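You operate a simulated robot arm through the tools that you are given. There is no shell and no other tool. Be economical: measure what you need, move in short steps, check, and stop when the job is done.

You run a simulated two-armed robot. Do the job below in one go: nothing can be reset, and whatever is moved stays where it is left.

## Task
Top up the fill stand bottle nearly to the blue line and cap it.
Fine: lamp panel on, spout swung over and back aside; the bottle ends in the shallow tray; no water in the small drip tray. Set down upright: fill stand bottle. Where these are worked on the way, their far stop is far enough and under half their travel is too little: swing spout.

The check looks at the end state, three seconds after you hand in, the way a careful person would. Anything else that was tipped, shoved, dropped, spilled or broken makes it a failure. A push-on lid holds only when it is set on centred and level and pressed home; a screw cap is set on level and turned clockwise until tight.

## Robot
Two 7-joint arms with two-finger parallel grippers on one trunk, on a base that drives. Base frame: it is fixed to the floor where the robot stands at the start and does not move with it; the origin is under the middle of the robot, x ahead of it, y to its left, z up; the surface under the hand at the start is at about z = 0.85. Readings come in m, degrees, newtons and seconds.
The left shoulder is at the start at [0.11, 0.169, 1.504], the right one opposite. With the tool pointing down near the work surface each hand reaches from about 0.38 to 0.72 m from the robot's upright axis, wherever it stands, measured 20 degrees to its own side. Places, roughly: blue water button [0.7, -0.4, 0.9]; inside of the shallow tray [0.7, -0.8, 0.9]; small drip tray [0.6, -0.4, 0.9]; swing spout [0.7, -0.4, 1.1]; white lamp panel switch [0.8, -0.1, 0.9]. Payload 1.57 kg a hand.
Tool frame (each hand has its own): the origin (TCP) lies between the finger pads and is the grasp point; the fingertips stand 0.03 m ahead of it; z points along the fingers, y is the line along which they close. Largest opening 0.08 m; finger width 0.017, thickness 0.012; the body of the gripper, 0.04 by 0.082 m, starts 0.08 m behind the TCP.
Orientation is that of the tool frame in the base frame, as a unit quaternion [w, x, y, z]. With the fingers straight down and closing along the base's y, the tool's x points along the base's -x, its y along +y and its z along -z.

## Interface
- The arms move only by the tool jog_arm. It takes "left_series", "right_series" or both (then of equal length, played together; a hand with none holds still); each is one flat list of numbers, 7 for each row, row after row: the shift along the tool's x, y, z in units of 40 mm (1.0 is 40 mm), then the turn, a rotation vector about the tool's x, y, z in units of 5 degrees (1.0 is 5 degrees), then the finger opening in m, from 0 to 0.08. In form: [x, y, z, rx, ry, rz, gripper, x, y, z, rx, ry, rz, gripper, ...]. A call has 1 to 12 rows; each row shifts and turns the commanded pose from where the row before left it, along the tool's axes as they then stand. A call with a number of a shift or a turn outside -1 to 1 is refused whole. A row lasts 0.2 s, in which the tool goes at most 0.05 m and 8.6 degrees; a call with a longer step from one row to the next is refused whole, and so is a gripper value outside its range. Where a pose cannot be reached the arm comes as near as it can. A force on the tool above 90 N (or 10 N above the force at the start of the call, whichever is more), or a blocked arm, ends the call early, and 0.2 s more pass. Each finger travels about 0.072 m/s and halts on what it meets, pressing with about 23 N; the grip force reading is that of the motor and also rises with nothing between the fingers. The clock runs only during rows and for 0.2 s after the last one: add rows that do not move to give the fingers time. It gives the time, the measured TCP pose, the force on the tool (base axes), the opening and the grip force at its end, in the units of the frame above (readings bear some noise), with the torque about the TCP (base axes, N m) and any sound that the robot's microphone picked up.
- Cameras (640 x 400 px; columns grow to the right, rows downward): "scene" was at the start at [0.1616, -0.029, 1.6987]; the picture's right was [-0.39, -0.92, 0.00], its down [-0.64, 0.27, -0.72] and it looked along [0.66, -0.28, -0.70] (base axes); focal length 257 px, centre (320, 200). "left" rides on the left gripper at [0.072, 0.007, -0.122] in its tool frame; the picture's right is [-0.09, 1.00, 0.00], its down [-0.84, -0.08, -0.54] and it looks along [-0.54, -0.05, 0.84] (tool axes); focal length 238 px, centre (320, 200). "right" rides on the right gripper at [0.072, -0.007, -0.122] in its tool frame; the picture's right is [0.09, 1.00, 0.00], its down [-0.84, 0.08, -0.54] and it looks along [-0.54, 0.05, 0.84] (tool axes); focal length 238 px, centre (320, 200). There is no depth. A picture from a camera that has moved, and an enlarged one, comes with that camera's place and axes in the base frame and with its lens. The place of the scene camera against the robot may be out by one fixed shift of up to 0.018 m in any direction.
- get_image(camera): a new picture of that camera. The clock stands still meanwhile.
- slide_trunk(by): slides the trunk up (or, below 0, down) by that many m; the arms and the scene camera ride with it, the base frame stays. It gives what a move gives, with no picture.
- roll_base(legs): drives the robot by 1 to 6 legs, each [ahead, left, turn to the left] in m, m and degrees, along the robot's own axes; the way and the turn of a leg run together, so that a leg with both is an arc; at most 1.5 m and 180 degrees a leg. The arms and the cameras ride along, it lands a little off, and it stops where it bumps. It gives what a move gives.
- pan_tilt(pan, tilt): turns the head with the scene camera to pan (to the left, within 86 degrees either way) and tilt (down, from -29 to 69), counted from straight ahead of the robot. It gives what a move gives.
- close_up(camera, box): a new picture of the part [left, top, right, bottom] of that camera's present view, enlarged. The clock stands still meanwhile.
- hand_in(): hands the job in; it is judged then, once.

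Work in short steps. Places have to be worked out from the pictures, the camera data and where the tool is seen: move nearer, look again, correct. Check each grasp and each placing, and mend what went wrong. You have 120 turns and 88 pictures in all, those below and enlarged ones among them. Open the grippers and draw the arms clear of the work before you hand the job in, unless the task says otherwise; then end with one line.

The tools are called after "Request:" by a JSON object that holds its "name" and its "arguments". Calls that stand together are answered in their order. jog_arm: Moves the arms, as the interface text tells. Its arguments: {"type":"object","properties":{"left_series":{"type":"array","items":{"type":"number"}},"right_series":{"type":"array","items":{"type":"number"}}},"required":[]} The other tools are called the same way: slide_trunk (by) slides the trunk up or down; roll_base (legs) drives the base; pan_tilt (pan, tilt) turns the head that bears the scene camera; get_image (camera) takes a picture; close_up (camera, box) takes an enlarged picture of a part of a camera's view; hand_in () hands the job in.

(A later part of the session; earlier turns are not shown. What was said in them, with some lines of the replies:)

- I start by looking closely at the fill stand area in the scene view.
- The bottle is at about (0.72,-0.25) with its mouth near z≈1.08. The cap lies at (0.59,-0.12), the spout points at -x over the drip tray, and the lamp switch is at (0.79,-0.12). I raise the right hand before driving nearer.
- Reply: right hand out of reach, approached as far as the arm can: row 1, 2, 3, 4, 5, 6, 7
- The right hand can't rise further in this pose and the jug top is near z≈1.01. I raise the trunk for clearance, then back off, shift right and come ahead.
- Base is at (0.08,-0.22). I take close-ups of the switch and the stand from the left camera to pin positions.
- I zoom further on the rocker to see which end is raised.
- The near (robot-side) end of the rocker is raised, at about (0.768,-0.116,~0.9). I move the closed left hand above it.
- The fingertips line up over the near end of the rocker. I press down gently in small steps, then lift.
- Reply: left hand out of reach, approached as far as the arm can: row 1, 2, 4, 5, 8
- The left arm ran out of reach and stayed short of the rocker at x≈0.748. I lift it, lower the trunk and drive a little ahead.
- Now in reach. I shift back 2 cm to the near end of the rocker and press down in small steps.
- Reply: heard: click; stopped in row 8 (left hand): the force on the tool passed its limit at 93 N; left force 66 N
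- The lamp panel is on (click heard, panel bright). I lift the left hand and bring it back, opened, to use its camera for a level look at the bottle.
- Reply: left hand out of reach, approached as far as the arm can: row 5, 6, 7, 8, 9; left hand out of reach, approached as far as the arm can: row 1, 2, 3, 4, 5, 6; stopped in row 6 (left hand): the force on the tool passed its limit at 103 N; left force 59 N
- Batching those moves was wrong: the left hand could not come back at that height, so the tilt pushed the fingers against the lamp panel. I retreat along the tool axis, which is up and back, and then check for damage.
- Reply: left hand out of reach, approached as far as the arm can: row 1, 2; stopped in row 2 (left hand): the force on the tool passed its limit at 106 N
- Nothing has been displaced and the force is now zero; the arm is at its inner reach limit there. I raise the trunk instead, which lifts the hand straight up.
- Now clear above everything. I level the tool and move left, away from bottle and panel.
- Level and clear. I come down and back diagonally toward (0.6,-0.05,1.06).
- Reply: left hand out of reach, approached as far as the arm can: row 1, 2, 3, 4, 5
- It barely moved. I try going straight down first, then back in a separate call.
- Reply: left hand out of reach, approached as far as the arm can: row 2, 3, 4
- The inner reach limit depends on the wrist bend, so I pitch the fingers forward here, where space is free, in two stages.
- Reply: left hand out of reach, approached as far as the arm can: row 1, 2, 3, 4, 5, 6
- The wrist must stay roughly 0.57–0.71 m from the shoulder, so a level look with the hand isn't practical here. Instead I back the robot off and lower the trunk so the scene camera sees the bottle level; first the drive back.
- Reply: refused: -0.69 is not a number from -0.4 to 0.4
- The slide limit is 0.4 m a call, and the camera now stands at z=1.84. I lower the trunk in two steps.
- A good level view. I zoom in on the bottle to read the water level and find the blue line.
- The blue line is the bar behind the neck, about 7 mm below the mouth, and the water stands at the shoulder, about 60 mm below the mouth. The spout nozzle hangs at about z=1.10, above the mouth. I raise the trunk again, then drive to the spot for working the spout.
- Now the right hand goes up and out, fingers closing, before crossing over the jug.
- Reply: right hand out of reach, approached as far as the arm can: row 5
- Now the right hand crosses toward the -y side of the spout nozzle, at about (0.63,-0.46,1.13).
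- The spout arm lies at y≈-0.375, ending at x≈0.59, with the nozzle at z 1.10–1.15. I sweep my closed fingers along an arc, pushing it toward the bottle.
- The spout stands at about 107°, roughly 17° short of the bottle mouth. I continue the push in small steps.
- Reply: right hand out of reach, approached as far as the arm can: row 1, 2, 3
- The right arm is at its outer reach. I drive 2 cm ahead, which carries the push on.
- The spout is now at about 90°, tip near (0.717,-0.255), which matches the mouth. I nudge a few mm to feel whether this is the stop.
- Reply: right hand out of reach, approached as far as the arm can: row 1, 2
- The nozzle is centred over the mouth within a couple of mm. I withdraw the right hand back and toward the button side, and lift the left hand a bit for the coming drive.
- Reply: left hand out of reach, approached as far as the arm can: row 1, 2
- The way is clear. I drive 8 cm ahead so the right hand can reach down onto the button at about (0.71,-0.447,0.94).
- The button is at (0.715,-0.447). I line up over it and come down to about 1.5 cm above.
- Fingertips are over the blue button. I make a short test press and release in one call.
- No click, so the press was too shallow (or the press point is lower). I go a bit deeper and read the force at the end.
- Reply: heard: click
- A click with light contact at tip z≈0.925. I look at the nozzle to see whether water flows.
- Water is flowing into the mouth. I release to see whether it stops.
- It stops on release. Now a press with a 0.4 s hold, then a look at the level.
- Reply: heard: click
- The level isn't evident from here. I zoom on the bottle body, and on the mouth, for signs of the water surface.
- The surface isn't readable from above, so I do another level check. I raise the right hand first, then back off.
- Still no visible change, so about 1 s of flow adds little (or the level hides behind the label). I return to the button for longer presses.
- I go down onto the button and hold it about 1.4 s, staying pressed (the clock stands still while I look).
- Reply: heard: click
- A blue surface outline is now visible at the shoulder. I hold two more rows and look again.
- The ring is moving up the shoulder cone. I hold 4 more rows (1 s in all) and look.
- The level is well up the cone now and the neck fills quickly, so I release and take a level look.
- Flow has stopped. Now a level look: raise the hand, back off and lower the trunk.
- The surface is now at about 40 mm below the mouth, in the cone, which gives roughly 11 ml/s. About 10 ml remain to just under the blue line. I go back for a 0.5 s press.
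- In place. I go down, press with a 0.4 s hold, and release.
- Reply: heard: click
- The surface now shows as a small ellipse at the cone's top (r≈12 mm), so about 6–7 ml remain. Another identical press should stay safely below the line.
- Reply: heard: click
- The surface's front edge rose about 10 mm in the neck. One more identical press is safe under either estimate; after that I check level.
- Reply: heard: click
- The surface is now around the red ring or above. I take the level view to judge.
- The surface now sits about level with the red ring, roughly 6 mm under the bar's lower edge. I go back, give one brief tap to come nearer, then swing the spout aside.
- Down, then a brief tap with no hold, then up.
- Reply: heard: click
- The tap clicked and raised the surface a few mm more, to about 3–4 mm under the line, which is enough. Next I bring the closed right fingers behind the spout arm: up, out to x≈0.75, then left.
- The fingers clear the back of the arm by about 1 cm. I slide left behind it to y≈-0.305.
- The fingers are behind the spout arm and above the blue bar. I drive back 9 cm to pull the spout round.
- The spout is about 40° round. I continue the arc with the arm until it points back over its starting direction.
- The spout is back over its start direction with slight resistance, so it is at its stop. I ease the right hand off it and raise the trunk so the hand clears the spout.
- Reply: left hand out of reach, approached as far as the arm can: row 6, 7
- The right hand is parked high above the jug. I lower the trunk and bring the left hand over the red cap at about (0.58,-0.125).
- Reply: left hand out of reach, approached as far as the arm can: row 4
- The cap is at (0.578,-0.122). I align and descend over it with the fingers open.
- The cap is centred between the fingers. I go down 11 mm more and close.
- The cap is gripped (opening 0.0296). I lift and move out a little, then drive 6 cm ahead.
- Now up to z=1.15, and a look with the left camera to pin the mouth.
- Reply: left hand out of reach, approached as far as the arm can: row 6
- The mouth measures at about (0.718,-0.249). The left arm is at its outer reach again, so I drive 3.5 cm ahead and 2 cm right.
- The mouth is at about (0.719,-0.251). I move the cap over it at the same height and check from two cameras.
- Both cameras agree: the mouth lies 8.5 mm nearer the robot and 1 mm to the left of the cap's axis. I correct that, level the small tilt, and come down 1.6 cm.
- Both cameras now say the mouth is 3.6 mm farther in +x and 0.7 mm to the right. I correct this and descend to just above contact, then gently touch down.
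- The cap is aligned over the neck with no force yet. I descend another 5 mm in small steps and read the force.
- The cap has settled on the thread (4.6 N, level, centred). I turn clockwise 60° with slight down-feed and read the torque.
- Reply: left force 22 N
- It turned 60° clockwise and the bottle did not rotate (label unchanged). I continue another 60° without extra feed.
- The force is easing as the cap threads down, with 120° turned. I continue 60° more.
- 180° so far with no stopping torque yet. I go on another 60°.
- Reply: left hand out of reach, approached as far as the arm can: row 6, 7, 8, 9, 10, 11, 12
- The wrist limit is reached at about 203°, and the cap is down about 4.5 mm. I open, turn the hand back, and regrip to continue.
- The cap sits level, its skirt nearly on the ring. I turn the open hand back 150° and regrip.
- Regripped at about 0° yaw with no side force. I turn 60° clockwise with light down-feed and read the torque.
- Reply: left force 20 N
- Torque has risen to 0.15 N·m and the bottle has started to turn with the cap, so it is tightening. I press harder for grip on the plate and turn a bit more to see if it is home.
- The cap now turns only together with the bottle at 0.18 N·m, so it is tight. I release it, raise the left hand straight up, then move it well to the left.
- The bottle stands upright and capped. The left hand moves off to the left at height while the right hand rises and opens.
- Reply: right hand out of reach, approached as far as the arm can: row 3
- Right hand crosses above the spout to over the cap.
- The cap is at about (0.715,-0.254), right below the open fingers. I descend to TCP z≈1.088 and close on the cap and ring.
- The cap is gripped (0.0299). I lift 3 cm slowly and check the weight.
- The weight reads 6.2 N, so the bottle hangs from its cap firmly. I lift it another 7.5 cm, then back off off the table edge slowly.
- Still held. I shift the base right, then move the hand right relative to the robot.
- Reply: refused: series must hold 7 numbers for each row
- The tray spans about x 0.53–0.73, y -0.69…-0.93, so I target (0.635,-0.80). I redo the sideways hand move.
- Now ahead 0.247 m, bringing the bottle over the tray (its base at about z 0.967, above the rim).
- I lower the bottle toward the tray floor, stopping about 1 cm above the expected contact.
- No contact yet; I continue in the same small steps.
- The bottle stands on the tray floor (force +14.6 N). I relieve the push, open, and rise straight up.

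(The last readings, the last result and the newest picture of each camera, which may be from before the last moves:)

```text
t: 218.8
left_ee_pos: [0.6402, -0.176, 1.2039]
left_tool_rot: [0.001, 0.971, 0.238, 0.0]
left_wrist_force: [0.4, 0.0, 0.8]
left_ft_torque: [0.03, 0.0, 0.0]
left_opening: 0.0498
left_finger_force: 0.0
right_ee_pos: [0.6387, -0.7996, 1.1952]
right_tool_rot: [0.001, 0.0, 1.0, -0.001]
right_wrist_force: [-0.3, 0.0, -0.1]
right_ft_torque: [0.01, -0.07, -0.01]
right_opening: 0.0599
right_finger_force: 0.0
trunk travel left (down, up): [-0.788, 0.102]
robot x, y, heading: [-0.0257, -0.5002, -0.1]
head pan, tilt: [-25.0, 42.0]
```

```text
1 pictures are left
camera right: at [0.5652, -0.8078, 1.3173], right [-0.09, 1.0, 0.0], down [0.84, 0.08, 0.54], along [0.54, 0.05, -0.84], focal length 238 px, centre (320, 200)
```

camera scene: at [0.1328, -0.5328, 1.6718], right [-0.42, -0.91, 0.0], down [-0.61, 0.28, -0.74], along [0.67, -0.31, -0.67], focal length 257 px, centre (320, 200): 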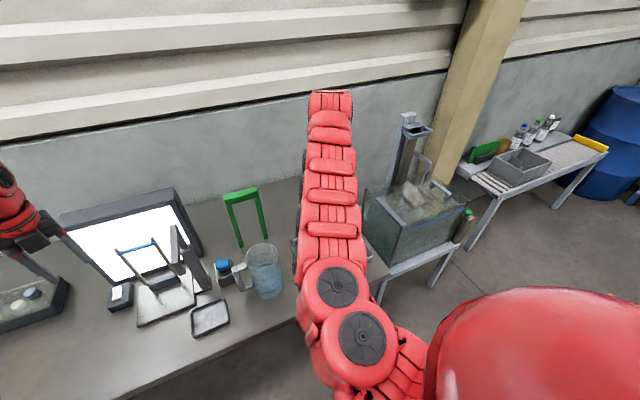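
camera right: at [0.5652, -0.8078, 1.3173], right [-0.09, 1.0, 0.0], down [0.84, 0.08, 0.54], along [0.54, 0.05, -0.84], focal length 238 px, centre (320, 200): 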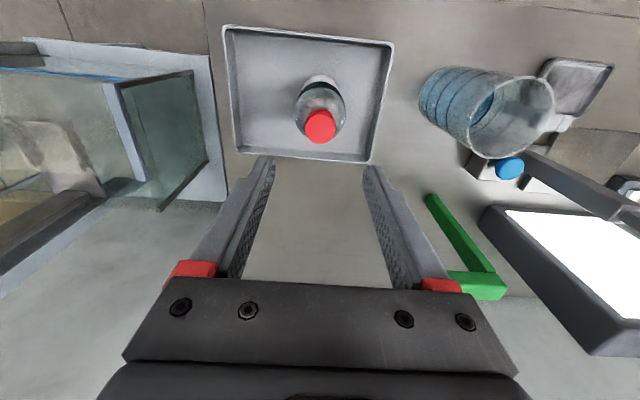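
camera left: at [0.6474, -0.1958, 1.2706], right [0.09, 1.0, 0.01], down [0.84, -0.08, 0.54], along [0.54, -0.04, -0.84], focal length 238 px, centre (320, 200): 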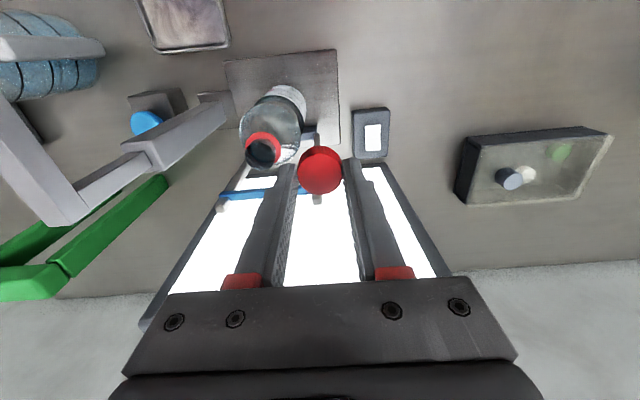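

The bottle stands upright and capped in the tray; the jug and the rest look untouched. I back the robot away so both arms are clear, then take a last look.

Request:
{"name": "roll_base", "arguments": {"legs": [[-0.5, 0, 0]]}}

Request:
{"name": "pan_tilt", "arguments": {"pan": -12, "tilt": 30}}

Request:
{"name": "get_image", "arguments": {"camera": "scene"}}

```text
t: 221.8
left_ee_pos: [0.137, -0.1756, 1.2047]
left_tool_rot: [0.002, 0.971, 0.24, -0.001]
left_wrist_force: [0.2, 0.0, -0.8]
left_ft_torque: [-0.02, 0.0, 0.02]
left_opening: 0.05
left_finger_force: 0.0
right_ee_pos: [0.137, -0.7999, 1.1941]
right_tool_rot: [0.0, 0.0, 1.0, 0.001]
right_wrist_force: [-0.1, 0.0, 0.2]
right_ft_torque: [-0.04, 0.01, -0.02]
right_opening: 0.06
right_finger_force: 0.0
trunk travel left (down, up): [-0.788, 0.102]
robot x, y, heading: [-0.5355, -0.5026, -0.1]
head pan, tilt: [-25.0, 42.0]
```

```text
t: 222.5
left_ee_pos: [0.1343, -0.1748, 1.2072]
left_tool_rot: [0.002, 0.971, 0.239, 0.003]
left_wrist_force: [0.2, 0.1, 0.5]
left_ft_torque: [0.0, -0.01, 0.0]
left_opening: 0.0497
left_finger_force: 0.0
right_ee_pos: [0.1315, -0.7996, 1.1976]
right_tool_rot: [0.001, 0.0, 1.0, -0.002]
right_wrist_force: [0.1, -0.9, 0.3]
right_ft_torque: [-0.01, 0.02, -0.02]
right_opening: 0.0601
right_finger_force: 0.1
trunk travel left (down, up): [-0.788, 0.102]
robot x, y, heading: [-0.538, -0.5043, 0.1]
head pan, tilt: [-12.0, 30.0]
```

```text
0 pictures are left
camera scene: at [-0.3518, -0.5155, 1.6899], right [-0.21, -0.98, 0.0], down [-0.49, 0.1, -0.86], along [0.84, -0.18, -0.5], focal length 257 px, centre (320, 200)
```

scene: 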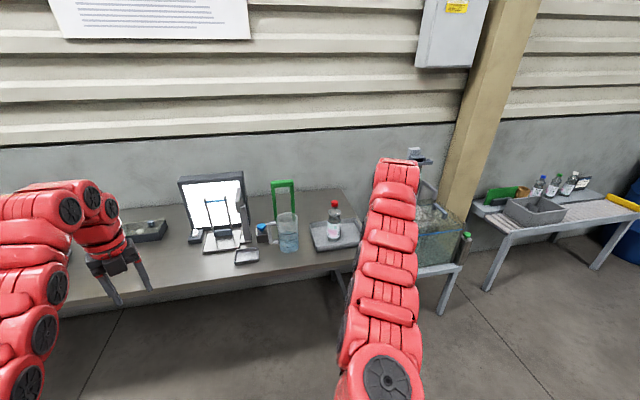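

The last picture shows the lamp on, the spout aside, and the capped bottle upright in the tray with the arms clear. I hand in.

Request:
{"name": "hand_in", "arguments": {}}

```text
The job is handed in.
```

I topped up the bottle to an estimated 3–4 mm under the blue line, screwed the cap on until it turned only together with the bottle, and stood it upright in the shallow tray. The lamp is on, the spout is back aside, and I saw no water in the small drip tray. On the way, the left hand pressed against the lamp panel at about 100 N, but nothing looked moved or broken afterwards.
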